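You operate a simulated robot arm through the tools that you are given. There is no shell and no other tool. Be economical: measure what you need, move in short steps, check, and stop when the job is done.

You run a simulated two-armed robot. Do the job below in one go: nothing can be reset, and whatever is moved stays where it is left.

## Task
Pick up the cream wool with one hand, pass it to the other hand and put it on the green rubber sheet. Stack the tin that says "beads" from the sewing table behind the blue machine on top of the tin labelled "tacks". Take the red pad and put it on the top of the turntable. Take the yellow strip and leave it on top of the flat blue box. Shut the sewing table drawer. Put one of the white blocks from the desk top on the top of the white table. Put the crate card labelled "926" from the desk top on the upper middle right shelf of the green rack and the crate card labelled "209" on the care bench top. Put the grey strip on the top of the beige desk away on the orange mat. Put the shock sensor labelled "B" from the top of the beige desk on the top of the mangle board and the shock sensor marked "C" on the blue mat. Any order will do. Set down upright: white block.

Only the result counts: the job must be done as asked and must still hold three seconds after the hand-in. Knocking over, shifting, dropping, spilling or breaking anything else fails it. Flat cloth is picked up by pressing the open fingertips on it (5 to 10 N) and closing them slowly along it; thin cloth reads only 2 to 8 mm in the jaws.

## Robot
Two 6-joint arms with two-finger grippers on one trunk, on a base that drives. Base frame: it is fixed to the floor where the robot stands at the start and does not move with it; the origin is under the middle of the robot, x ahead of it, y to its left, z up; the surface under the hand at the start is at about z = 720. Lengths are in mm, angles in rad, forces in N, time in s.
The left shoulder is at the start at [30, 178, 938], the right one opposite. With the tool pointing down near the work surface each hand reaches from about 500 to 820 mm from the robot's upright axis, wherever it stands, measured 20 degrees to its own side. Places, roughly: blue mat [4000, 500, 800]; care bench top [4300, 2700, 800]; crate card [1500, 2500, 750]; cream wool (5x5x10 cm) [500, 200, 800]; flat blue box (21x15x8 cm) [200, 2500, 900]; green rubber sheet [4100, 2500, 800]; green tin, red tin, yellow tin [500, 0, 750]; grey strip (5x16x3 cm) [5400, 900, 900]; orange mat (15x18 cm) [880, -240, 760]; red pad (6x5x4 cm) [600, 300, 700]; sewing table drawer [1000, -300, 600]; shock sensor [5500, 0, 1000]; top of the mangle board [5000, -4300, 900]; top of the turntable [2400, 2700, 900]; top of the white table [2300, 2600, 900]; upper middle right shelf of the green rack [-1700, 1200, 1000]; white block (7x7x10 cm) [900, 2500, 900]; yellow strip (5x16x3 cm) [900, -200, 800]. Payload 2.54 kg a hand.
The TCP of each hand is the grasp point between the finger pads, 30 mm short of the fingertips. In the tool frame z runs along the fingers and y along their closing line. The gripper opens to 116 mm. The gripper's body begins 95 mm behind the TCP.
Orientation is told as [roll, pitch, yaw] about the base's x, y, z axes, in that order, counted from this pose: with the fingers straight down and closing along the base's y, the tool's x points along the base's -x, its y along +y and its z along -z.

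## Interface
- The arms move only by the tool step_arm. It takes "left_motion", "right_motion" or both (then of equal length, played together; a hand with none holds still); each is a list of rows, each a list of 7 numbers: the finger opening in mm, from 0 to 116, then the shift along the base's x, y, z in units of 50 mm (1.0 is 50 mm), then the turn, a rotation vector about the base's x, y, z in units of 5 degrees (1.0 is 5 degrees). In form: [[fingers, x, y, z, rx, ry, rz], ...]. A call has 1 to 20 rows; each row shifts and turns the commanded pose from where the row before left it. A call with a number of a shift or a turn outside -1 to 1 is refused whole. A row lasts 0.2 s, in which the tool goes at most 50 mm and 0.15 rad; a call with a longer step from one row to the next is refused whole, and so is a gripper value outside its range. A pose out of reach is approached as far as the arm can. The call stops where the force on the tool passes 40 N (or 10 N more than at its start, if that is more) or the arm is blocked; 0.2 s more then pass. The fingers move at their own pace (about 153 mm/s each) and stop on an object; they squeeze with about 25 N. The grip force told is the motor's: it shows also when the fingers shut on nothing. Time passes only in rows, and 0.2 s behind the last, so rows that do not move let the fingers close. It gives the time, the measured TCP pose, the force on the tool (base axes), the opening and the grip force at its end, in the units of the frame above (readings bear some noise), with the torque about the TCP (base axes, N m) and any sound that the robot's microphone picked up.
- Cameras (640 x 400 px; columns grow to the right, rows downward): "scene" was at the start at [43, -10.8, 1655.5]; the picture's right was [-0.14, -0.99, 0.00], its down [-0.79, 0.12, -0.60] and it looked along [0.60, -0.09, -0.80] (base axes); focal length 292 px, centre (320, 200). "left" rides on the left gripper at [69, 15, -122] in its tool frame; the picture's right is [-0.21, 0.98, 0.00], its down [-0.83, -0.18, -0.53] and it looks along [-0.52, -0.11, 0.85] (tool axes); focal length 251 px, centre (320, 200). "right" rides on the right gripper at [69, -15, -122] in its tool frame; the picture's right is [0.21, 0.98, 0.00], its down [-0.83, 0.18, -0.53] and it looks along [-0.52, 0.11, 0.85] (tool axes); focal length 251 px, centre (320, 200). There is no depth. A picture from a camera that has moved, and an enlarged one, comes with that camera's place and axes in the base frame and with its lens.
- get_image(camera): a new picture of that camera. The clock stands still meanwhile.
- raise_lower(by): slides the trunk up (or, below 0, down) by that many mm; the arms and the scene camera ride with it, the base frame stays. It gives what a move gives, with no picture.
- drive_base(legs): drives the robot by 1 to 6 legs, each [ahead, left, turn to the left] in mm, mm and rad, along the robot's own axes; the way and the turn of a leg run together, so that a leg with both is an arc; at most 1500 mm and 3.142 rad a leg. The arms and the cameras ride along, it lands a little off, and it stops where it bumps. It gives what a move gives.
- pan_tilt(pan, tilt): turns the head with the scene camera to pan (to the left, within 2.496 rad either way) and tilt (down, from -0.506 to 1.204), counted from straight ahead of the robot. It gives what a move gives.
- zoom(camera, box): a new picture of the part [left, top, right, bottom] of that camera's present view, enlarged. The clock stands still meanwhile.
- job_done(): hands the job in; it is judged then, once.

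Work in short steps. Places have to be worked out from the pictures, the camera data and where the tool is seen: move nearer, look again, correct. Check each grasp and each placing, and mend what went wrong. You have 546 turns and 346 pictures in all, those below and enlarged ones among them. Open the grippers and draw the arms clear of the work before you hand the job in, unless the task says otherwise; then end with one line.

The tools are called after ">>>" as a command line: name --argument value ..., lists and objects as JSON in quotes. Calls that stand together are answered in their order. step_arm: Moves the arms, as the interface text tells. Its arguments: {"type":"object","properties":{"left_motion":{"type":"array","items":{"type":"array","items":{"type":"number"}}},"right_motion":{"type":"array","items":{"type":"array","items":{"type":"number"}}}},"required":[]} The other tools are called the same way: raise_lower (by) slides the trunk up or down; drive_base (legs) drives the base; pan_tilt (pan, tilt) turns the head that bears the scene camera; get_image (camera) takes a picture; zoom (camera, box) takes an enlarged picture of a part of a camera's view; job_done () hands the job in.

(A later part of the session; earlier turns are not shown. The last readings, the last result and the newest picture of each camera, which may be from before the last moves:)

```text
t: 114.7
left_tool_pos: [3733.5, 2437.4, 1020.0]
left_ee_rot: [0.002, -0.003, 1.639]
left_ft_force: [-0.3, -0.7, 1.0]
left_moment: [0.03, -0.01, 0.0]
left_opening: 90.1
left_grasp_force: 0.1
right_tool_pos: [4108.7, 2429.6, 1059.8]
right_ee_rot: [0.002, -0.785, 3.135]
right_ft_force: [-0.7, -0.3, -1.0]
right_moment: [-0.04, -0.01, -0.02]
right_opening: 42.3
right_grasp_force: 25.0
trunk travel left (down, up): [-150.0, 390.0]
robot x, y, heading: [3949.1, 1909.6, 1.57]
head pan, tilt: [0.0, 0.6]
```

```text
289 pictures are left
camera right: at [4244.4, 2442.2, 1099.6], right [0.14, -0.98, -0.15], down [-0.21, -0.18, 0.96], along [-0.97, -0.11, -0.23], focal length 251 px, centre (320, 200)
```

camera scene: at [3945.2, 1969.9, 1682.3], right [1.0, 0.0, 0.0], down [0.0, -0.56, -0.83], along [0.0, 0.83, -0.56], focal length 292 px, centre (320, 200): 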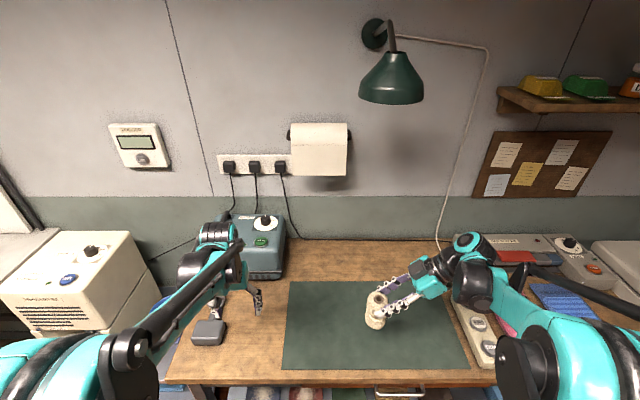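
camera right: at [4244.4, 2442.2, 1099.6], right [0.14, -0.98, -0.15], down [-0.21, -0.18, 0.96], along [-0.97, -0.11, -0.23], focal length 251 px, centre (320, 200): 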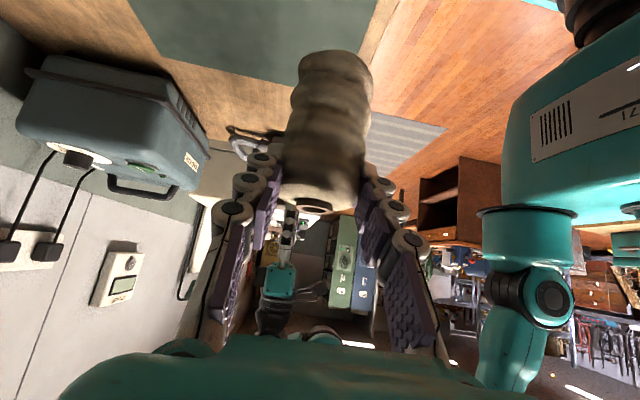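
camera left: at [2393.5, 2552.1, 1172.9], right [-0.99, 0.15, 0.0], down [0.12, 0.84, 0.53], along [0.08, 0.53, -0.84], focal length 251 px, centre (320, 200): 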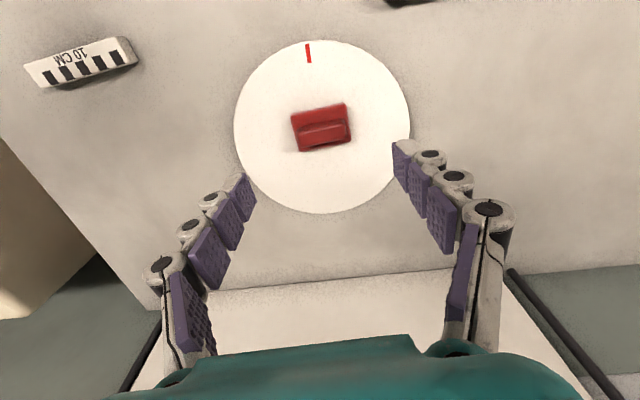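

The wool hovers over the sheet's right-near area; sheet at z≈800-830. I move it 90 mm farther in and descend most of the way.

>>> step_arm --right_motion '[[0, -0.1, 0.3, 0, 0, 0, 0], [0, -0.1, 0.5, 0, 0, 0, 0], [0, 0, 0.5, -0.2, 0, 0, 0], [0, 0, 0.5, -0.4, 0, 0, 0], [0, 0, 0, -0.5, 0, 0, 0], [0, 0, 0, -0.5, 0, 0, 0], [0, 0, 0, -0.4, 0, 0, 0], [0, 0, 0, 0, 0, 0, 0]]'

>>> get_image --camera "left"

>>> zoom --camera "scene" --box '[260, 240, 500, 390]'

```text
t: 116.5
left_tool_pos: [3734.0, 2437.7, 1020.7]
left_ee_rot: [0.001, -0.002, 1.64]
left_ft_force: [0.2, -0.4, -0.9]
left_moment: [-0.02, 0.03, -0.01]
left_opening: 90.0
left_grasp_force: 0.1
right_tool_pos: [4098.0, 2519.4, 960.4]
right_ee_rot: [0.001, -0.784, 3.134]
right_ft_force: [0.3, -0.1, -0.7]
right_moment: [0.03, -0.02, -0.01]
right_opening: 42.6
right_grasp_force: 25.0
trunk travel left (down, up): [-150.0, 390.0]
robot x, y, heading: [3945.2, 1910.8, 1.571]
head pan, tilt: [0.0, 0.6]
```

```text
288 pictures are left
camera left: at [3722.6, 2367.9, 1142.7], right [-0.99, 0.15, 0.0], down [0.13, 0.84, 0.53], along [0.08, 0.53, -0.85], focal length 251 px, centre (320, 200)
```

left: 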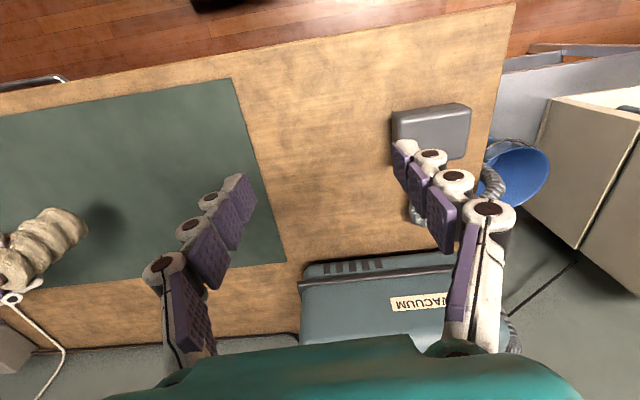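

```text
2.67 times, centred on (380, 315) of scene
camera zoom: at [3945.1, 1970.1, 1682.1], right [1.0, 0.0, 0.0], down [0.0, -0.57, -0.82], along [0.0, 0.82, -0.57], focal length 778 px, centre (160, -107)
```

zoom: 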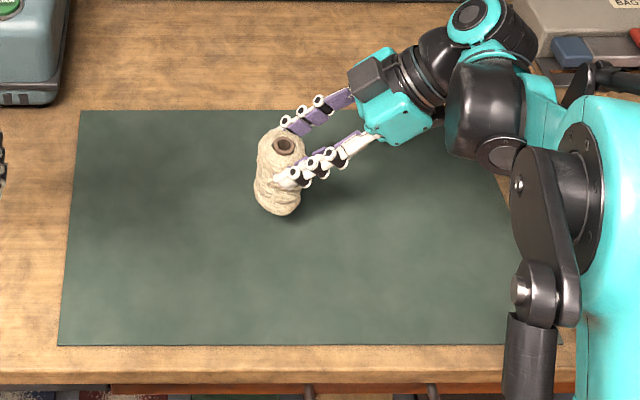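

Wool is well over the sheet, near-upright. Lowering in fine steps.

>>> step_arm --right_motion '[[0, 0, 0, -0.3, 0, 0, 0], [0, 0, 0, -0.1, 0, 0, 0], [0, 0, 0, -0.04, 0, 0, 0], [0, 0, 0, -0.04, 0, 0, 0], [0, 0, 0, -0.04, 0, 0, 0], [0, 0, 0, -0.04, 0, 0, 0], [0, 0, 0, -0.04, 0, 0, 0], [0, 0, 0, 0, 0, 0, 0]]'

```text
t: 118.3
left_tool_pos: [3732.9, 2437.7, 1020.6]
left_ee_rot: [0.002, 0.0, 1.638]
left_ft_force: [0.6, 0.5, -0.6]
left_moment: [-0.03, -0.03, 0.0]
left_opening: 90.2
left_grasp_force: 0.1
right_tool_pos: [4098.4, 2518.6, 930.2]
right_ee_rot: [0.002, -0.785, 3.136]
right_ft_force: [0.8, 0.4, 0.1]
right_moment: [-0.01, -0.02, 0.02]
right_opening: 42.5
right_grasp_force: 24.6
trunk travel left (down, up): [-150.0, 390.0]
robot x, y, heading: [3945.4, 1909.5, 1.572]
head pan, tilt: [0.0, 0.6]
```

>>> step_arm --right_motion '[[0, 0, 0, -0.04, 0, 0, 0], [0, 0, 0, -0.04, 0, 0, 0], [0, 0, 0, -0.04, 0, 0, 0], [0, 0, 0, -0.04, 0, 0, 0], [0, 0, 0, -0.04, 0, 0, 0], [0, 0, 0, -0.04, 0, 0, 0], [0, 0, 0, 0, 0, 0, 0]]'

>>> zoom --camera "scene" --box '[320, 260, 440, 335]'

```text
t: 119.9
left_tool_pos: [3733.7, 2437.6, 1019.9]
left_ee_rot: [0.002, -0.002, 1.641]
left_ft_force: [0.5, -0.5, -0.6]
left_moment: [-0.01, 0.01, 0.0]
left_opening: 90.1
left_grasp_force: 0.1
right_tool_pos: [4098.8, 2518.4, 919.0]
right_ee_rot: [0.001, -0.787, 3.134]
right_ft_force: [0.1, -0.1, 0.0]
right_moment: [0.0, -0.01, -0.01]
right_opening: 42.5
right_grasp_force: 24.8
trunk travel left (down, up): [-150.0, 390.0]
robot x, y, heading: [3944.3, 1915.4, 1.571]
head pan, tilt: [0.0, 0.6]
```

```text
5.33 times, centred on (380, 298) of scene
camera zoom: at [3945.2, 1970.1, 1682.1], right [1.0, 0.0, 0.0], down [0.0, -0.57, -0.82], along [0.0, 0.82, -0.57], focal length 1555 px, centre (0, -320)
```

zoom: 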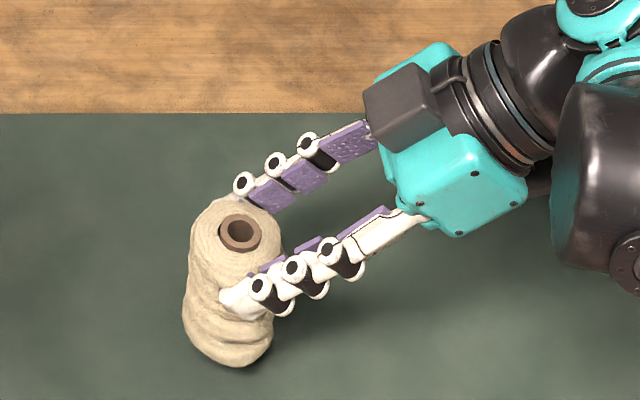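

Still just above. Continuing down in small increments.

>>> step_arm --right_motion '[[0, 0, 0, -0.04, 0, 0, 0], [0, 0, 0, -0.04, 0, 0, 0], [0, 0, 0, -0.04, 0, 0, 0], [0, 0, 0, -0.04, 0, 0, 0], [0, 0, 0, 0, 0, 0, 0]]'

>>> step_arm --right_motion '[[0, 0, 0, -0.03, 0, 0, 0], [0, 0, 0, -0.03, 0, 0, 0], [0, 0, 0, -0.03, 0, 0, 0], [0, 0, 0, 0, 0, 0, 0]]'

```text
t: 121.1
left_tool_pos: [3732.6, 2437.5, 1021.2]
left_ee_rot: [0.001, -0.002, 1.64]
left_ft_force: [1.2, -0.6, -0.7]
left_moment: [-0.03, 0.02, 0.03]
left_opening: 89.9
left_grasp_force: 0.1
right_tool_pos: [4098.0, 2519.3, 910.9]
right_ee_rot: [0.002, -0.787, 3.134]
right_ft_force: [0.1, -0.1, 0.0]
right_moment: [0.0, 0.0, 0.0]
right_opening: 42.3
right_grasp_force: 24.8
trunk travel left (down, up): [-150.0, 390.0]
robot x, y, heading: [3947.1, 1913.1, 1.571]
head pan, tilt: [0.0, 0.6]
```

```text
t: 122.1
left_tool_pos: [3732.6, 2436.9, 1020.1]
left_ee_rot: [0.003, -0.003, 1.639]
left_ft_force: [-0.6, 0.3, 0.5]
left_moment: [-0.03, -0.01, 0.0]
left_opening: 89.9
left_grasp_force: 0.0
right_tool_pos: [4099.7, 2519.2, 906.6]
right_ee_rot: [0.002, -0.786, 3.135]
right_ft_force: [-0.5, 0.1, -1.0]
right_moment: [0.02, 0.01, -0.04]
right_opening: 42.5
right_grasp_force: 24.5
trunk travel left (down, up): [-150.0, 390.0]
robot x, y, heading: [3948.4, 1910.2, 1.572]
head pan, tilt: [0.0, 0.6]
```

>>> step_arm --right_motion '[[0, 0, 0, -0.04, 0, 0, 0], [0, 0, 0, -0.04, 0, 0, 0], [0, 0, 0, -0.04, 0, 0, 0], [0, 0, 0, -0.04, 0, 0, 0], [0, 0, 0, 0, 0, 0, 0]]'

>>> step_arm --right_motion '[[0, 0, 0, -0.03, 0, 0, 0], [0, 0, 0, -0.03, 0, 0, 0], [0, 0, 0, -0.03, 0, 0, 0], [0, 0, 0, 0, 0, 0, 0]]'

>>> zoom --camera "scene" --box '[320, 260, 440, 335]'

```text
t: 123.3
left_tool_pos: [3733.4, 2438.1, 1020.1]
left_ee_rot: [0.002, -0.001, 1.638]
left_ft_force: [0.0, -0.3, 1.0]
left_moment: [-0.03, -0.02, -0.03]
left_opening: 89.9
left_grasp_force: 0.1
right_tool_pos: [4099.3, 2518.5, 897.8]
right_ee_rot: [0.002, -0.786, 3.134]
right_ft_force: [-0.5, -0.2, -0.4]
right_moment: [0.0, 0.0, 0.0]
right_opening: 42.4
right_grasp_force: 24.5
trunk travel left (down, up): [-150.0, 390.0]
robot x, y, heading: [3943.4, 1913.2, 1.566]
head pan, tilt: [0.0, 0.6]
```

```text
t: 124.3
left_tool_pos: [3734.2, 2435.6, 1020.8]
left_ee_rot: [0.001, -0.001, 1.638]
left_ft_force: [0.3, -0.4, 0.4]
left_moment: [-0.01, -0.02, -0.03]
left_opening: 90.4
left_grasp_force: 0.1
right_tool_pos: [4099.1, 2519.0, 893.8]
right_ee_rot: [0.001, -0.787, 3.134]
right_ft_force: [0.0, 1.6, 7.5]
right_moment: [0.09, -0.06, -0.02]
right_opening: 42.6
right_grasp_force: 25.2
trunk travel left (down, up): [-150.0, 390.0]
robot x, y, heading: [3948.6, 1912.4, 1.567]
head pan, tilt: [0.0, 0.6]
```

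```text
5.33 times, centred on (380, 298) of scene
camera zoom: at [3945.1, 1969.4, 1682.2], right [1.0, 0.0, 0.0], down [0.0, -0.56, -0.83], along [0.0, 0.83, -0.56], focal length 1555 px, centre (0, -320)
```

zoom: 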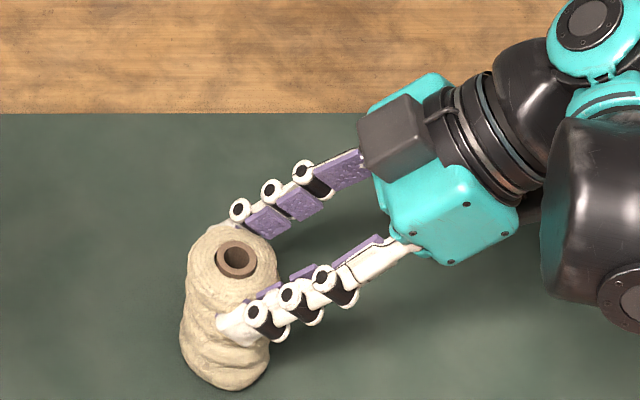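

Contact (7.5 N). Releasing slowly, then withdrawing backward along the tool axis.

>>> step_arm --right_motion '[[0, 0, 0, -0.01, 0, 0, 0], [44, 0, 0, 0, 0, 0, 0], [50, 0, 0, 0, 0, 0, 0], [60, 0, 0, 0, 0, 0, 0], [80, 0, 0, 0, 0, 0, 0], [80, 0.2, 0, 0.2, 0, 0, 0], [80, 0.4, 0, 0.4, 0, 0, 0], [80, 0.5, 0, 0.5, 0, 0, 0], [80, 0.2, 0, 0.7, 0, 0, 0], [80, 0, 0, 0.7, 0, 0, 0]]'

>>> get_image --camera "scene"

```text
t: 126.5
left_tool_pos: [3731.8, 2437.7, 1019.7]
left_ee_rot: [0.002, -0.001, 1.638]
left_ft_force: [0.0, -0.4, 0.5]
left_moment: [0.01, 0.02, 0.02]
left_opening: 90.0
left_grasp_force: 0.1
right_tool_pos: [4164.9, 2519.0, 1017.9]
right_ee_rot: [-0.001, -0.785, 3.134]
right_ft_force: [0.6, -0.2, 0.6]
right_moment: [0.01, -0.04, -0.01]
right_opening: 80.1
right_grasp_force: 0.0
trunk travel left (down, up): [-150.0, 390.0]
robot x, y, heading: [3946.8, 1912.2, 1.568]
head pan, tilt: [0.0, 0.6]
```

```text
284 pictures are left
camera scene: at [3944.8, 1969.4, 1682.2], right [1.0, 0.0, 0.0], down [0.0, -0.56, -0.83], along [0.0, 0.83, -0.56], focal length 292 px, centre (320, 200)
```

scene: 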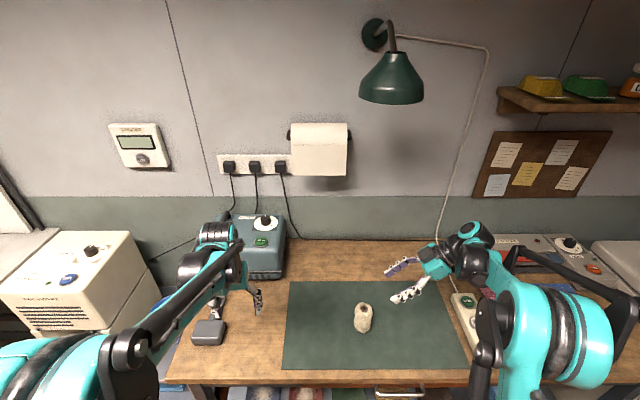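

Wool stands on the sheet. Now I level and un-yaw the right hand while retracting, then raise the head view and drive toward the beige desk.

>>> step_arm --right_motion '[[80, 0, -0.1, 0.6, 0, 0, 0], [80, 0, -0.25, 0.2, 0, -1, 0], [80, 0, -0.25, 0.2, 0, -1, 0], [80, 0, -0.25, 0, 0, -1, 0], [80, 0, -0.25, 0, 0, -1, 0], [80, 0, -0.25, 0, 0, -1, 0], [80, 0, -0.25, 0, 0, -1, 0], [80, 0, -0.25, 0, 0, -1, 0], [80, 0, -0.25, 0, 0, -1, 0], [80, 0, -0.25, 0, 0, -1, 0]]'

>>> step_arm --right_motion '[[80, 0, 0, 0, 0, 0, -1], [80, 0, 0, 0, 0, 0, -1], [80, 0, 0, 0, 0, 0, -1], [80, 0, 0, 0, 0, 0, -1], [80, 0, 0, 0, 0, 0, -1], [80, 0, 0, 0, 0, 0, -1], [80, 0, 0, 0, 0, 0, -1], [80, 0, 0, 0, 0, 0, -1], [80, 0, 0, 0, 0, 0, -1], [80, 0, 0, 0, 0, 0, -1], [80, 0, 0, 0, 0, 0, -1], [80, 0, 0, 0, 0, 0, -1], [80, 0, 0, 0, 0, 0, -1], [80, 0, 0, 0, 0, 0, -1], [80, 0, 0, 0, 0, 0, -1], [80, 0, 0, 0, 0, 0, -1], [80, 0, 0, 0, 0, 0, -1], [80, 0, 0, 0, 0, 0, -1]]' --left_motion '[[90, 0, 0, 0, 0, 0, -0.8], [90, 0, 0, 0, 0, 0, 0], [90, 0, 0, 0, 0, 0, 0], [90, 0, 0, 0, 0, 0, 0], [90, 0, 0, 0, 0, 0, 0], [90, 0, 0, 0, 0, 0, 0], [90, 0, 0, 0, 0, 0, 0], [90, 0, 0, 0, 0, 0, 0], [90, 0, 0, 0, 0, 0, 0], [90, 0, 0, 0, 0, 0, 0], [90, 0, 0, 0, 0, 0, 0], [90, 0, 0, 0, 0, 0, 0], [90, 0, 0, 0, 0, 0, 0], [90, 0, 0, 0, 0, 0, 0], [90, 0, 0, 0, 0, 0, 0], [90, 0, 0, 0, 0, 0, 0], [90, 0, 0, 0, 0, 0, 0], [90, 0, 0, 0, 0, 0, 0]]'

>>> drive_base --legs '[[-350, 0, 0]]'

>>> pan_tilt --pan -1.4 --tilt 0.4

>>> get_image --camera "scene"

>>> pan_tilt --pan -2.3 --tilt 0.45

>>> get_image --camera "scene"

```text
t: 128.7
left_tool_pos: [3733.2, 2437.9, 1019.9]
left_ee_rot: [0.001, 0.0, 1.639]
left_ft_force: [0.1, 0.8, 0.6]
left_moment: [0.03, -0.04, -0.01]
left_opening: 90.2
left_grasp_force: 0.1
right_tool_pos: [4163.0, 2400.9, 1067.2]
right_ee_rot: [-0.004, 0.001, 3.136]
right_ft_force: [-0.5, -0.1, 0.4]
right_moment: [0.01, 0.0, -0.01]
right_opening: 79.8
right_grasp_force: 0.1
trunk travel left (down, up): [-150.0, 390.0]
robot x, y, heading: [3946.2, 1909.6, 1.565]
head pan, tilt: [0.0, 0.6]
```

```text
t: 132.5
left_tool_pos: [3732.5, 2437.4, 1020.2]
left_ee_rot: [0.002, -0.003, 1.569]
left_ft_force: [-0.1, -0.8, 0.2]
left_moment: [0.01, 0.01, -0.01]
left_opening: 90.0
left_grasp_force: 0.0
right_tool_pos: [4164.6, 2401.9, 1068.0]
right_ee_rot: [-0.005, 0.0, 1.565]
right_ft_force: [0.2, -0.1, -1.3]
right_moment: [-0.01, -0.04, 0.03]
right_opening: 79.9
right_grasp_force: 0.1
trunk travel left (down, up): [-150.0, 390.0]
robot x, y, heading: [3942.2, 1908.6, 1.567]
head pan, tilt: [0.0, 0.6]
```

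```text
t: 134.7
left_tool_pos: [3731.8, 2086.8, 1020.2]
left_ee_rot: [0.002, -0.002, 1.566]
left_ft_force: [0.0, -0.3, 0.0]
left_moment: [0.04, 0.03, 0.03]
left_opening: 90.1
left_grasp_force: 0.0
right_tool_pos: [4162.8, 2052.2, 1068.3]
right_ee_rot: [-0.007, 0.0, 1.566]
right_ft_force: [-0.8, -0.8, -0.5]
right_moment: [0.01, 0.03, 0.0]
right_opening: 79.8
right_grasp_force: 0.1
trunk travel left (down, up): [-150.0, 390.0]
robot x, y, heading: [3946.4, 1561.2, 1.561]
head pan, tilt: [0.0, 0.6]
```

```text
t: 136.3
left_tool_pos: [3732.2, 2088.0, 1020.3]
left_ee_rot: [0.002, -0.002, 1.567]
left_ft_force: [-0.2, 0.3, 1.7]
left_moment: [0.0, 0.02, 0.0]
left_opening: 89.8
left_grasp_force: 0.1
right_tool_pos: [4163.6, 2051.9, 1067.9]
right_ee_rot: [-0.005, 0.001, 1.566]
right_ft_force: [-1.2, -0.6, -0.9]
right_moment: [0.0, 0.04, 0.01]
right_opening: 79.9
right_grasp_force: 0.0
trunk travel left (down, up): [-150.0, 390.0]
robot x, y, heading: [3947.3, 1560.1, 1.565]
head pan, tilt: [-1.4, 0.4]
```

```text
283 pictures are left
camera scene: at [4034.6, 1547.3, 1700.3], right [0.17, -0.99, 0.0], down [-0.38, -0.07, -0.92], along [0.91, 0.15, -0.39], focal length 292 px, centre (320, 200)
```

scene: 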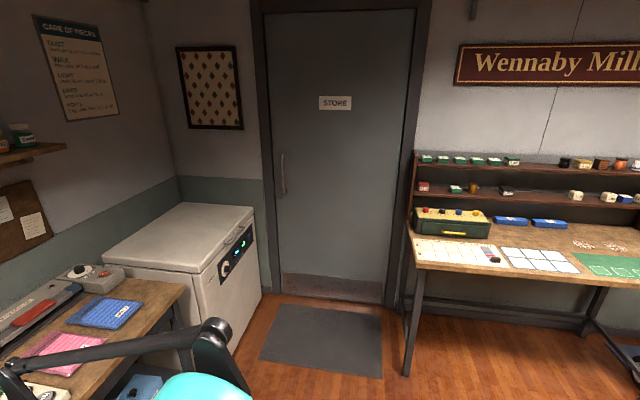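

```text
t: 137.5
left_tool_pos: [3732.5, 2087.4, 1020.2]
left_ee_rot: [0.002, -0.002, 1.568]
left_ft_force: [0.0, 0.2, 0.2]
left_moment: [-0.01, -0.01, -0.05]
left_opening: 89.9
left_grasp_force: 0.0
right_tool_pos: [4162.7, 2051.1, 1067.9]
right_ee_rot: [-0.006, 0.0, 1.566]
right_ft_force: [0.7, 0.8, 0.5]
right_moment: [0.01, 0.01, 0.0]
right_opening: 80.0
right_grasp_force: 0.0
trunk travel left (down, up): [-150.0, 390.0]
robot x, y, heading: [3945.2, 1562.1, 1.564]
head pan, tilt: [-2.3, 0.45]
```

```text
282 pictures are left
camera scene: at [4011.6, 1470.4, 1695.7], right [-0.67, -0.74, 0.0], down [-0.32, 0.29, -0.9], along [0.67, -0.6, -0.44], focal length 292 px, centre (320, 200)
```

scene: 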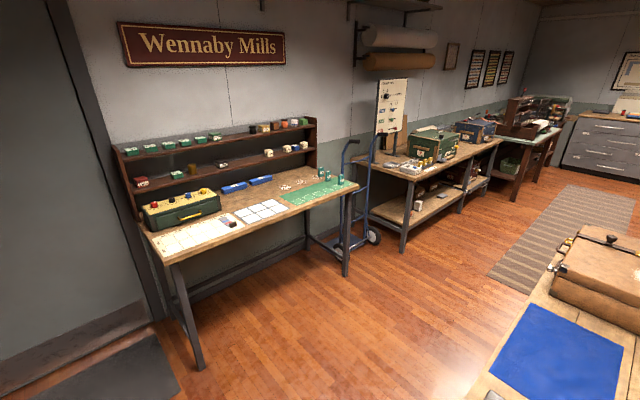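

Zooming in on the beige desk.

>>> zoom --camera "scene" --box '[120, 110, 376, 270]'

```text
2.50 times, centred on (248, 190) of scene
camera zoom: at [4011.6, 1470.4, 1695.7], right [-0.67, -0.74, 0.0], down [-0.32, 0.29, -0.9], along [0.67, -0.6, -0.44], focal length 729 px, centre (500, 225)
```

zoom: 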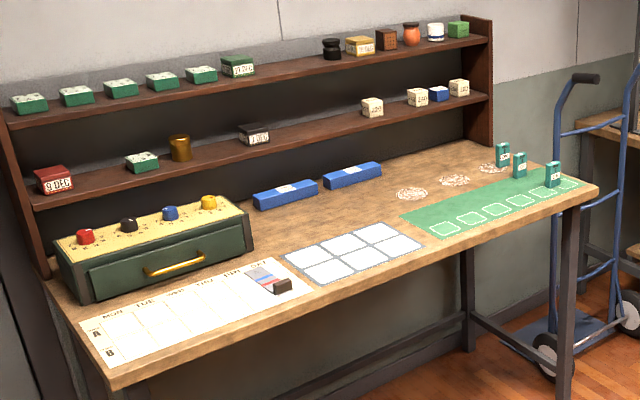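

Sensors at about (5400,18), (5524,38), (5620,17), grey strip at (5440,900); desk front edge x≈5270. I drive round to face the desk in front of the sensors.

>>> drive_base --legs '[[0, -755, 0], [0, 0, -1.565], [0, -1280, 0]]'

>>> pan_tilt --pan -0.1 --tilt 0.6

>>> get_image --camera "scene"

```text
t: 151.5
left_tool_pos: [5203.4, 470.8, 1020.1]
left_ee_rot: [0.002, -0.001, -0.023]
left_ft_force: [0.5, -0.1, 0.0]
left_moment: [0.02, 0.0, -0.02]
left_opening: 89.8
left_grasp_force: 0.0
right_tool_pos: [5157.6, 40.5, 1067.5]
right_ee_rot: [-0.003, 0.002, -0.027]
right_ft_force: [-0.3, 0.3, 0.1]
right_moment: [0.02, 0.0, 0.02]
right_opening: 79.8
right_grasp_force: 0.0
trunk travel left (down, up): [-150.0, 390.0]
robot x, y, heading: [4669.7, 267.7, -0.023]
head pan, tilt: [-2.3, 0.45]
```

```text
t: 153.6
left_tool_pos: [5203.5, 470.2, 1021.9]
left_ee_rot: [0.002, -0.002, -0.022]
left_ft_force: [0.2, 0.3, 0.3]
left_moment: [0.0, -0.02, 0.0]
left_opening: 90.1
left_grasp_force: 0.0
right_tool_pos: [5158.1, 39.5, 1068.5]
right_ee_rot: [-0.004, 0.001, -0.025]
right_ft_force: [0.2, -0.2, -0.5]
right_moment: [-0.02, 0.01, -0.01]
right_opening: 79.8
right_grasp_force: 0.0
trunk travel left (down, up): [-150.0, 390.0]
robot x, y, heading: [4674.4, 268.5, -0.03]
head pan, tilt: [-0.099, 0.6]
```

```text
280 pictures are left
camera scene: at [4730.4, 258.3, 1682.1], right [-0.12, -0.99, 0.0], down [-0.56, 0.07, -0.82], along [0.82, -0.1, -0.57], focal length 292 px, centre (320, 200)
```

scene: 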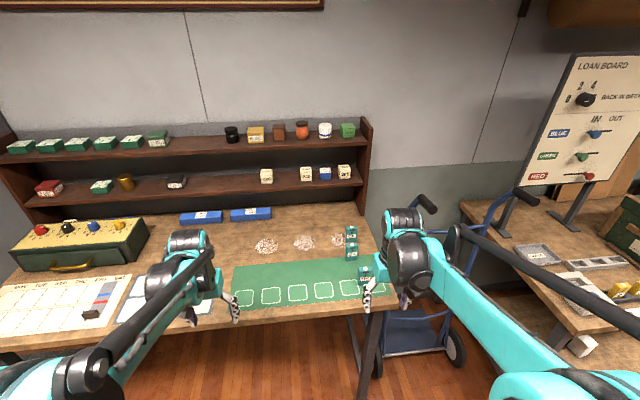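

>>> zoom --camera "scene" --box '[310, 210, 430, 285]'

>>> get_image --camera "right"

>>> zoom --camera "scene" --box '[0, 200, 240, 350]'

```text
5.33 times, centred on (370, 248) of scene
camera zoom: at [4730.4, 258.3, 1682.1], right [-0.12, -0.99, 0.0], down [-0.56, 0.07, -0.82], along [0.82, -0.1, -0.57], focal length 1555 px, centre (53, -53)
```

zoom: 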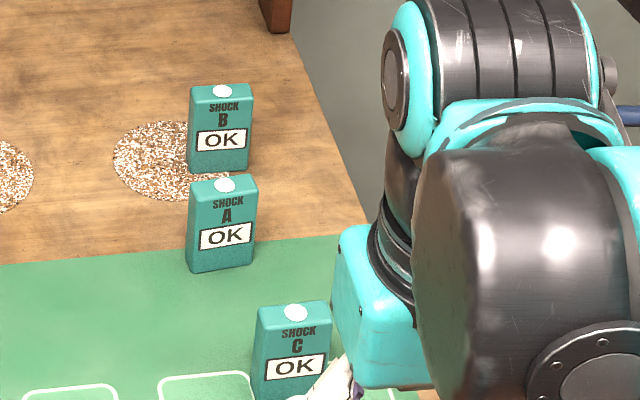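

```text
278 pictures are left
camera right: at [5089.4, 26.1, 1191.5], right [-0.19, 0.98, 0.0], down [0.83, 0.16, 0.53], along [0.52, 0.1, -0.85], focal length 251 px, centre (320, 200)
```

right: 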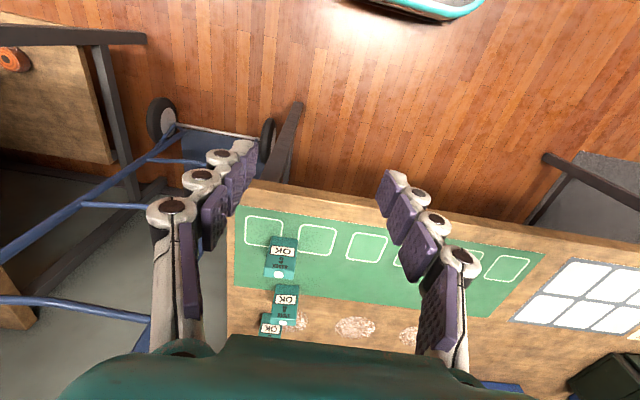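

```text
2.67 times, centred on (120, 275) of scene
camera zoom: at [4730.4, 258.3, 1682.1], right [-0.12, -0.99, 0.0], down [-0.56, 0.07, -0.82], along [0.82, -0.1, -0.57], focal length 778 px, centre (853, 0)
```

zoom: 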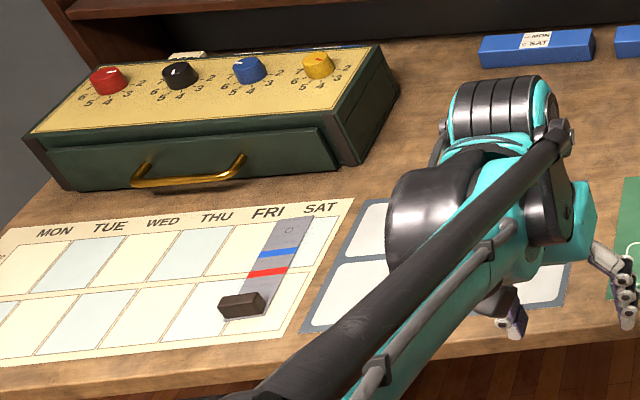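

B is farthest (≈(5643,12)), A in the middle, C nearest (≈(5410,18)), tops near z≈905. I raise 100, square up and approach so the right hand can take B.

>>> raise_lower --by 100

>>> drive_base --legs '[[0, 0, 0.026], [225, -75, 0]]'

>>> get_image --camera "right"

>>> get_image --camera "scene"

```text
t: 154.9
left_tool_pos: [5203.5, 470.0, 1120.4]
left_ee_rot: [0.003, -0.003, -0.022]
left_ft_force: [-0.6, -0.5, 0.0]
left_moment: [0.01, 0.01, 0.05]
left_opening: 89.8
left_grasp_force: 0.0
right_tool_pos: [5159.4, 40.9, 1168.6]
right_ee_rot: [-0.005, 0.001, -0.025]
right_ft_force: [-0.8, -0.2, -0.6]
right_moment: [-0.02, -0.02, 0.02]
right_opening: 79.7
right_grasp_force: 0.1
trunk travel left (down, up): [-250.0, 290.0]
robot x, y, heading: [4673.2, 267.1, -0.024]
head pan, tilt: [-0.099, 0.6]
```

```text
t: 157.0
left_tool_pos: [5421.7, 409.0, 1120.0]
left_ee_rot: [0.002, 0.0, 0.002]
left_ft_force: [0.4, 0.6, -0.2]
left_moment: [-0.01, 0.07, 0.01]
left_opening: 89.9
left_grasp_force: 0.0
right_tool_pos: [5387.2, -22.1, 1168.0]
right_ee_rot: [-0.004, 0.002, 0.0]
right_ft_force: [0.0, 0.0, -0.1]
right_moment: [-0.02, 0.01, 0.0]
right_opening: 80.1
right_grasp_force: 0.0
trunk travel left (down, up): [-250.0, 290.0]
robot x, y, heading: [4896.5, 193.0, 0.005]
head pan, tilt: [-0.099, 0.6]
```

```text
276 pictures are left
camera right: at [5319.7, -37.6, 1291.1], right [-0.22, 0.98, 0.0], down [0.83, 0.18, 0.53], along [0.52, 0.11, -0.85], focal length 251 px, centre (320, 200)
```

right: 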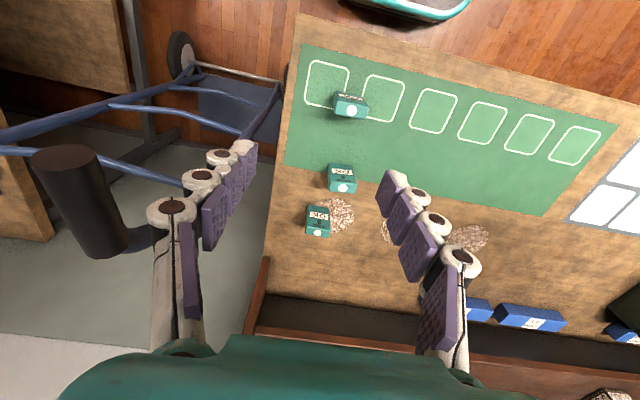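

```text
275 pictures are left
camera scene: at [4955.1, 184.9, 1782.1], right [-0.1, -1.0, 0.0], down [-0.56, 0.06, -0.82], along [0.82, -0.08, -0.57], focal length 292 px, centre (320, 200)
```

scene: 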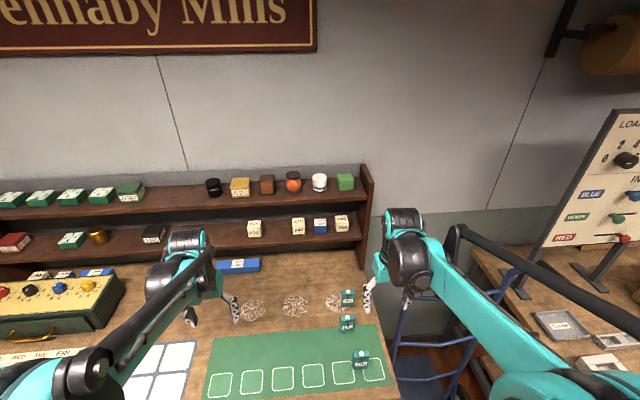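

>>> zoom --camera "right" --box '[280, 80, 400, 250]'

```text
2.35 times, centred on (340, 165) of right
camera zoom: at [5319.7, -37.6, 1291.1], right [-0.22, 0.98, 0.0], down [0.83, 0.18, 0.53], along [0.52, 0.11, -0.85], focal length 592 px, centre (273, 282)
```

zoom: 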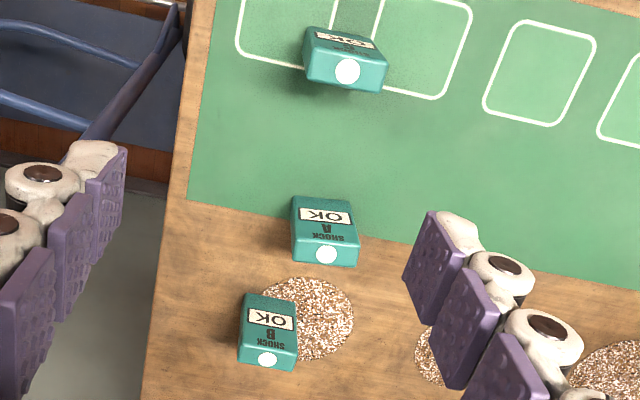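

B ≈ (5635,20). Moving the right hand above it for a closer look.

>>> step_arm --right_motion '[[100, 0.71, 0.12, -0.2, 0, 0, 0], [100, 0.71, 0.12, -0.3, 0, 0, 0], [100, 0.71, 0.12, -0.4, 0, 0, 0], [100, 0.71, 0.12, -0.4, 0, 0, 0], [100, 0.71, 0.12, -0.4, 0, 0, 0], [100, 0.71, 0.12, -0.4, 0, 0, 0], [100, 0.7, 0.12, -0.4, 0, 0, 0], [100, 0, 0, 0, 0, 0, 0]]'

>>> get_image --camera "right"

```text
t: 158.8
left_tool_pos: [5419.4, 409.7, 1120.0]
left_ee_rot: [0.001, -0.003, 0.004]
left_ft_force: [-0.9, -0.1, 0.8]
left_moment: [0.01, 0.0, -0.01]
left_opening: 90.2
left_grasp_force: 0.0
right_tool_pos: [5635.1, 20.4, 1044.4]
right_ee_rot: [-0.005, 0.0, 0.0]
right_ft_force: [-0.4, 0.6, -0.2]
right_moment: [0.0, -0.05, -0.01]
right_opening: 99.8
right_grasp_force: 0.0
trunk travel left (down, up): [-250.0, 290.0]
robot x, y, heading: [4899.4, 192.5, 0.005]
head pan, tilt: [-0.099, 0.6]
```

```text
273 pictures are left
camera right: at [5565.6, 4.3, 1167.4], right [-0.22, 0.98, 0.0], down [0.83, 0.18, 0.53], along [0.52, 0.11, -0.85], focal length 251 px, centre (320, 200)
```

right: 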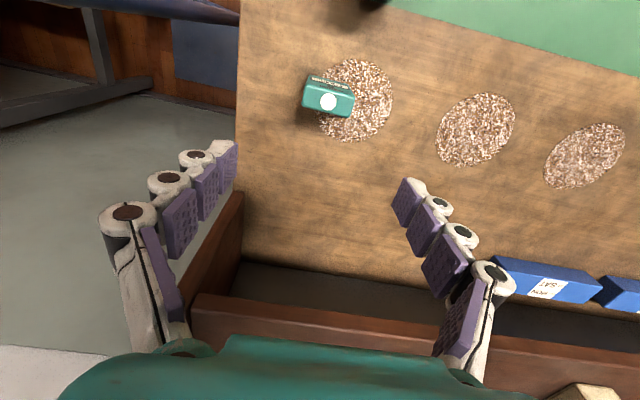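

B now appears at about (5611,20). Adjusting x by -23 and descending 50 for another look.

>>> step_arm --right_motion '[[90, -0.46, 0, -0.5, 0, 0, 0], [90, 0, 0, -0.5, 0, 0, 0], [90, 0, 0, 0, 0, 0, 0]]'

>>> get_image --camera "right"

```text
t: 159.6
left_tool_pos: [5420.8, 410.1, 1120.4]
left_ee_rot: [0.002, -0.002, 0.004]
left_ft_force: [-0.3, 0.5, -0.2]
left_moment: [-0.01, -0.03, -0.01]
left_opening: 89.7
left_grasp_force: 0.0
right_tool_pos: [5611.6, 19.4, 992.7]
right_ee_rot: [-0.007, -0.001, -0.001]
right_ft_force: [-0.3, -0.9, -0.4]
right_moment: [0.03, -0.02, 0.0]
right_opening: 89.8
right_grasp_force: 0.1
trunk travel left (down, up): [-250.0, 290.0]
robot x, y, heading: [4897.3, 193.7, -0.001]
head pan, tilt: [-0.099, 0.6]
```

```text
272 pictures are left
camera right: at [5543.1, 4.2, 1116.6], right [-0.22, 0.98, 0.0], down [0.83, 0.18, 0.53], along [0.52, 0.11, -0.85], focal length 251 px, centre (320, 200)
```

right: 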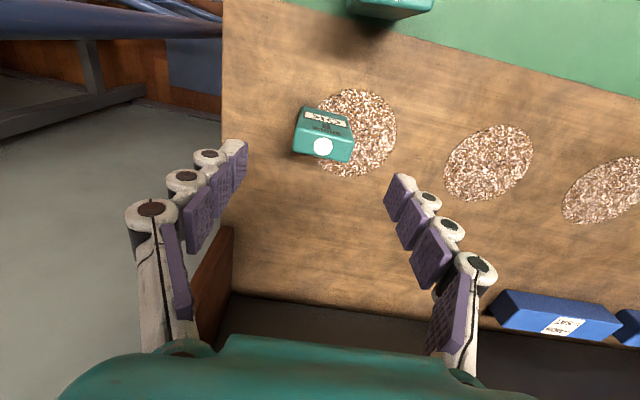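

Nearly centred now. Descending to z≈893 and gently closing.

>>> step_arm --right_motion '[[80, 0.03, 0.04, -0.6, 0, 0, 0], [80, 0, 0, -0.6, 0, 0, 0], [80, 0, 0, -0.6, 0, 0, 0], [80, 0, 0, -0.2, 0, 0, 0], [80, 0, 0, 0, 0, 0, 0]]'

>>> get_image --camera "right"

```text
t: 160.8
left_tool_pos: [5421.7, 408.5, 1120.7]
left_ee_rot: [0.003, 0.0, 0.004]
left_ft_force: [1.1, 0.4, -0.6]
left_moment: [0.07, 0.0, -0.03]
left_opening: 89.9
left_grasp_force: 0.1
right_tool_pos: [5614.9, 22.3, 894.0]
right_ee_rot: [-0.005, 0.0, 0.0]
right_ft_force: [1.0, 0.2, 1.0]
right_moment: [0.02, -0.02, 0.01]
right_opening: 80.0
right_grasp_force: 0.0
trunk travel left (down, up): [-250.0, 290.0]
robot x, y, heading: [4895.8, 194.4, 0.006]
head pan, tilt: [-0.099, 0.6]
```

```text
271 pictures are left
camera right: at [5545.7, 7.0, 1016.7], right [-0.22, 0.98, 0.0], down [0.83, 0.18, 0.53], along [0.52, 0.11, -0.85], focal length 251 px, centre (320, 200)
```

right: 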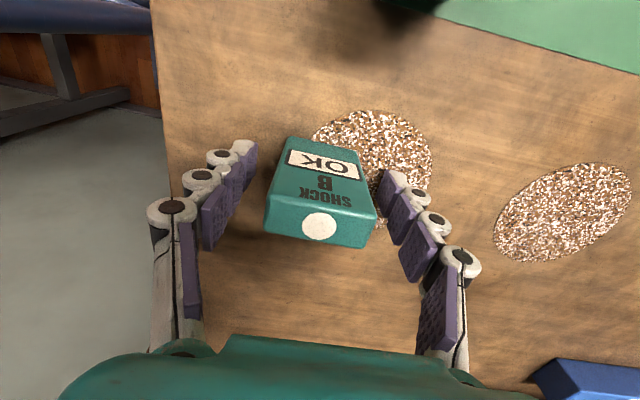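

The box is between the fingers. Closing slowly.

>>> step_arm --right_motion '[[70, 0.08, 0, 0, 0, 0, 0], [60, 0, 0, 0, 0, 0, 0], [52, 0, 0, 0, 0, 0, 0], [45, 0, 0, 0, 0, 0, 0], [30, 0, 0, 0, 0, 0, 0], [0, 0, 0, 0, 0, 0, 0], [0, 0, 0, 0, 0, 0, 0]]'

>>> get_image --camera "right"

```text
t: 162.4
left_tool_pos: [5420.8, 409.6, 1120.4]
left_ee_rot: [0.002, -0.003, 0.004]
left_ft_force: [0.2, -0.2, -0.1]
left_moment: [0.0, 0.01, 0.03]
left_opening: 89.8
left_grasp_force: 0.1
right_tool_pos: [5618.3, 23.0, 893.5]
right_ee_rot: [-0.006, 0.0, 0.001]
right_ft_force: [0.1, -0.6, 0.8]
right_moment: [-0.02, 0.01, -0.01]
right_opening: 44.9
right_grasp_force: 24.9
trunk travel left (down, up): [-250.0, 290.0]
robot x, y, heading: [4898.2, 194.8, 0.001]
head pan, tilt: [-0.099, 0.6]
```

```text
270 pictures are left
camera right: at [5549.7, 6.8, 1017.0], right [-0.22, 0.98, 0.0], down [0.83, 0.18, 0.53], along [0.52, 0.11, -0.85], focal length 251 px, centre (320, 200)
```

right: 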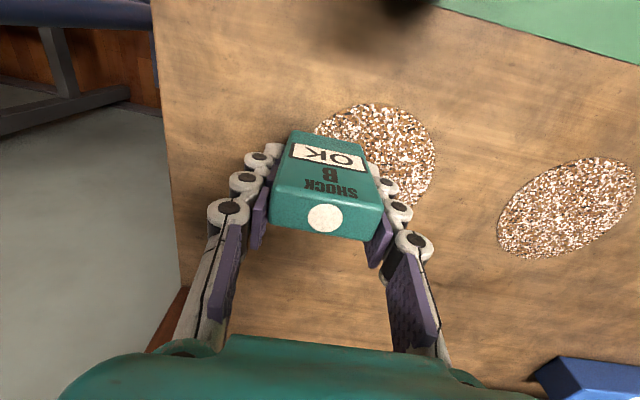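

B held at 44.9 mm. Lifting smoothly, then drawing back.

>>> step_arm --right_motion '[[0, 0, 0, 0.1, 0, 0, 0], [0, 0, 0, 0.2, 0, 0, 0], [0, 0, 0, 0.3, 0, 0, 0], [0, 0, 0, 0.4, 0, 0, 0], [0, 0, 0, 0.5, 0, 0, 0], [0, 0, 0, 0.6, 0, 0, 0], [0, 0, 0, 0.6, 0, 0, 0], [0, 0, 0, 0.6, 0, 0, 0], [0, -0.2, 0, 0.6, 0, 0, 0], [0, -0.4, 0, 0.5, 0, 0, 0], [0, -0.5, 0, 0.3, 0, 0, 0], [0, -0.6, 0, 0.2, 0, 0, 0], [0, -0.6, 0, 0, 0, 0, 0], [0, -0.6, -0.1, 0, 0, 0, 0], [0, -0.6, -0.1, 0, 0, 0, 0], [0, -0.5, -0.1, 0, 0, 0, 0], [0, -0.3, 0, 0, 0, 0, 0], [0, -0.1, 0, 0, 0, 0, 0]]'

>>> get_image --camera "right"

```text
t: 166.2
left_tool_pos: [5419.1, 410.0, 1121.0]
left_ee_rot: [0.001, 0.0, 0.003]
left_ft_force: [0.3, 0.2, -0.6]
left_moment: [0.02, 0.03, -0.01]
left_opening: 90.1
left_grasp_force: 0.0
right_tool_pos: [5397.0, 7.4, 1136.9]
right_ee_rot: [-0.007, 0.001, 0.0]
right_ft_force: [-0.3, -0.8, -1.0]
right_moment: [0.0, -0.04, -0.02]
right_opening: 45.0
right_grasp_force: 25.4
trunk travel left (down, up): [-250.0, 290.0]
robot x, y, heading: [4899.9, 195.3, 0.002]
head pan, tilt: [-0.099, 0.6]
```

```text
269 pictures are left
camera right: at [5329.1, -8.4, 1261.3], right [-0.22, 0.98, 0.0], down [0.83, 0.18, 0.53], along [0.52, 0.11, -0.85], focal length 251 px, centre (320, 200)
```

right: 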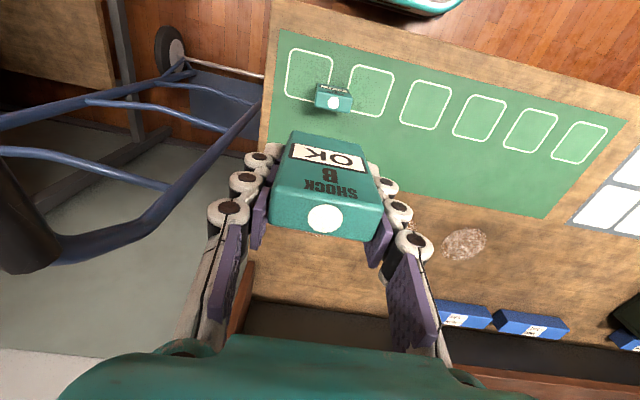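

Now C, at about (5386,20), with the left hand. I pull the right hand back and aside, then strafe right 130.

>>> step_arm --right_motion '[[0, -0.2, -0.2, 0.2, 0, 0, 0], [0, -0.4, -0.3, 0.3, 0, 0, 0], [0, -0.4, -0.3, 0.3, 0, 0, 0], [0, -0.4, -0.3, 0.3, 0, 0, 0], [0, -0.4, -0.3, 0.3, 0, 0, 0], [0, -0.3, -0.2, 0.2, 0, 0, 0], [0, -0.1, -0.1, 0.1, 0, 0, 0]]'

>>> drive_base --legs '[[0, -130, 0]]'

>>> get_image --camera "scene"

>>> get_image --camera "left"

```text
t: 167.8
left_tool_pos: [5421.7, 409.9, 1120.5]
left_ee_rot: [0.002, -0.001, 0.003]
left_ft_force: [0.3, 0.5, -0.3]
left_moment: [-0.01, -0.01, 0.01]
left_opening: 90.0
left_grasp_force: 0.1
right_tool_pos: [5287.7, -78.1, 1222.3]
right_ee_rot: [-0.006, 0.0, 0.0]
right_ft_force: [-0.1, -0.9, -0.6]
right_moment: [-0.01, -0.01, -0.02]
right_opening: 44.8
right_grasp_force: 24.5
trunk travel left (down, up): [-250.0, 290.0]
robot x, y, heading: [4894.5, 193.8, 0.003]
head pan, tilt: [-0.099, 0.6]
```

```text
t: 169.1
left_tool_pos: [5421.3, 277.8, 1121.3]
left_ee_rot: [0.002, -0.002, 0.004]
left_ft_force: [-0.8, -0.4, 0.5]
left_moment: [0.03, 0.01, -0.01]
left_opening: 90.1
left_grasp_force: 0.0
right_tool_pos: [5289.6, -207.8, 1222.6]
right_ee_rot: [-0.002, -0.001, 0.003]
right_ft_force: [-0.5, -1.1, -1.1]
right_moment: [0.01, -0.01, 0.03]
right_opening: 44.9
right_grasp_force: 25.2
trunk travel left (down, up): [-250.0, 290.0]
robot x, y, heading: [4896.5, 60.6, 0.002]
head pan, tilt: [-0.099, 0.6]
```

```text
268 pictures are left
camera scene: at [4954.3, 54.0, 1782.1], right [-0.1, -1.0, 0.0], down [-0.56, 0.06, -0.82], along [0.82, -0.08, -0.57], focal length 292 px, centre (320, 200)
```

scene: 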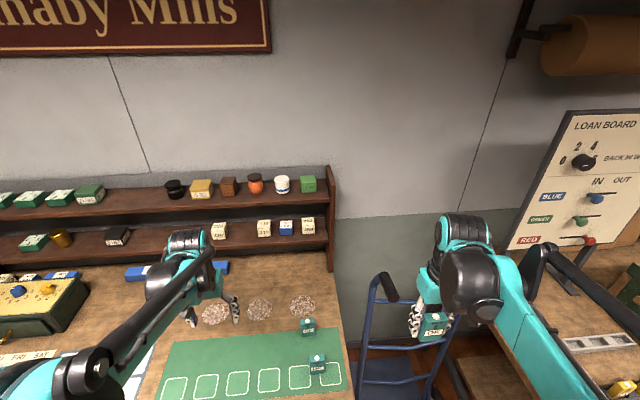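

```text
267 pictures are left
camera left: at [5351.4, 294.4, 1242.9], right [0.21, 0.98, 0.0], down [0.83, -0.18, 0.53], along [0.52, -0.11, -0.85], focal length 251 px, centre (320, 200)
```

left: 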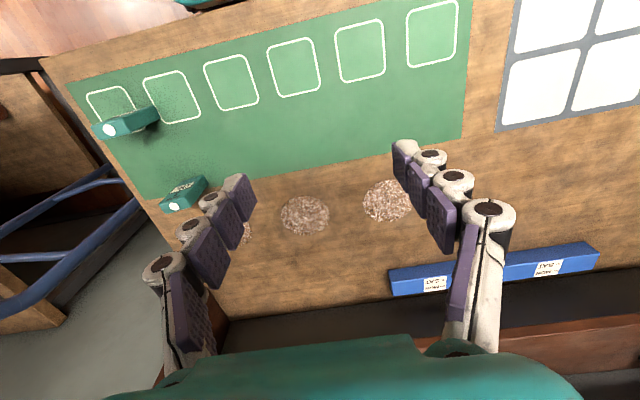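

C at about (5387,14). Moving the left hand above it.

>>> step_arm --left_motion '[[90, -0.12, -0.87, -0.2, 0, 0, 0], [90, -0.12, -0.87, -0.2, 0, 0, 0], [90, -0.12, -0.87, -0.3, 0, 0, 0], [90, -0.12, -0.87, -0.3, 0, 0, 0], [90, -0.12, -0.87, -0.3, 0, 0, 0], [90, -0.12, -0.87, -0.4, 0, 0, 0], [90, 0, 0, -0.4, 0, 0, 0], [90, 0, 0, 0, 0, 0, 0]]'

>>> get_image --camera "left"

```text
t: 170.9
left_tool_pos: [5383.2, 19.4, 1015.7]
left_ee_rot: [0.002, 0.0, 0.004]
left_ft_force: [0.6, -0.7, 0.5]
left_moment: [0.02, 0.0, -0.02]
left_opening: 90.0
left_grasp_force: 0.0
right_tool_pos: [5289.0, -206.7, 1221.8]
right_ee_rot: [-0.004, 0.0, 0.003]
right_ft_force: [-0.4, 0.5, -2.3]
right_moment: [0.0, -0.01, 0.02]
right_opening: 45.2
right_grasp_force: 24.8
trunk travel left (down, up): [-250.0, 290.0]
robot x, y, heading: [4896.4, 63.0, 0.0]
head pan, tilt: [-0.099, 0.6]
```

```text
266 pictures are left
camera left: at [5314.9, 34.0, 1137.7], right [0.21, 0.98, 0.0], down [0.83, -0.18, 0.53], along [0.52, -0.11, -0.85], focal length 251 px, centre (320, 200)
```

left: 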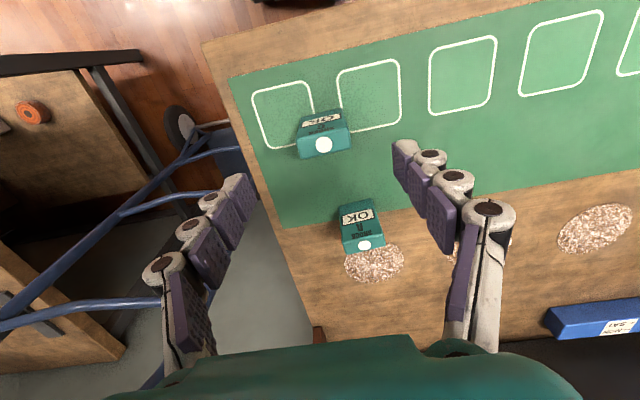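

C nearly centred. Descending to z≈894 and closing gently.

>>> step_arm --left_motion '[[85, 0.13, 0.05, -0.6, 0, 0, 0], [85, 0, 0, -0.7, 0, 0, 0], [85, 0, 0, -0.7, 0, 0, 0], [85, 0, 0, -0.4, 0, 0, 0], [70, 0, 0, 0, 0, 0, 0], [60, 0, 0, 0, 0, 0, 0], [52, 0, 0, 0, 0, 0, 0], [45, 0, 0, 0, 0, 0, 0], [30, 0, 0, 0, 0, 0, 0], [0, 0, 0, 0, 0, 0, 0], [0, 0, 0, 0, 0, 0, 0]]'

>>> get_image --camera "left"

```text
t: 173.3
left_tool_pos: [5391.3, 21.8, 894.3]
left_ee_rot: [0.002, -0.002, 0.005]
left_ft_force: [-0.2, 0.4, 1.2]
left_moment: [0.03, 0.02, -0.03]
left_opening: 44.9
left_grasp_force: 24.4
right_tool_pos: [5289.1, -207.6, 1223.5]
right_ee_rot: [-0.006, 0.001, 0.001]
right_ft_force: [-0.5, 0.8, -1.1]
right_moment: [0.0, -0.04, -0.03]
right_opening: 44.9
right_grasp_force: 25.1
trunk travel left (down, up): [-250.0, 290.0]
robot x, y, heading: [4896.3, 64.8, 0.006]
head pan, tilt: [-0.099, 0.6]
```

```text
265 pictures are left
camera left: at [5321.4, 37.1, 1017.7], right [0.21, 0.98, 0.0], down [0.83, -0.18, 0.53], along [0.52, -0.11, -0.85], focal length 251 px, centre (320, 200)
```

left: 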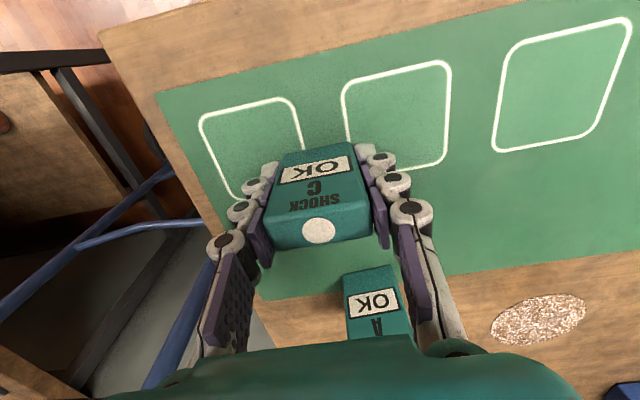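

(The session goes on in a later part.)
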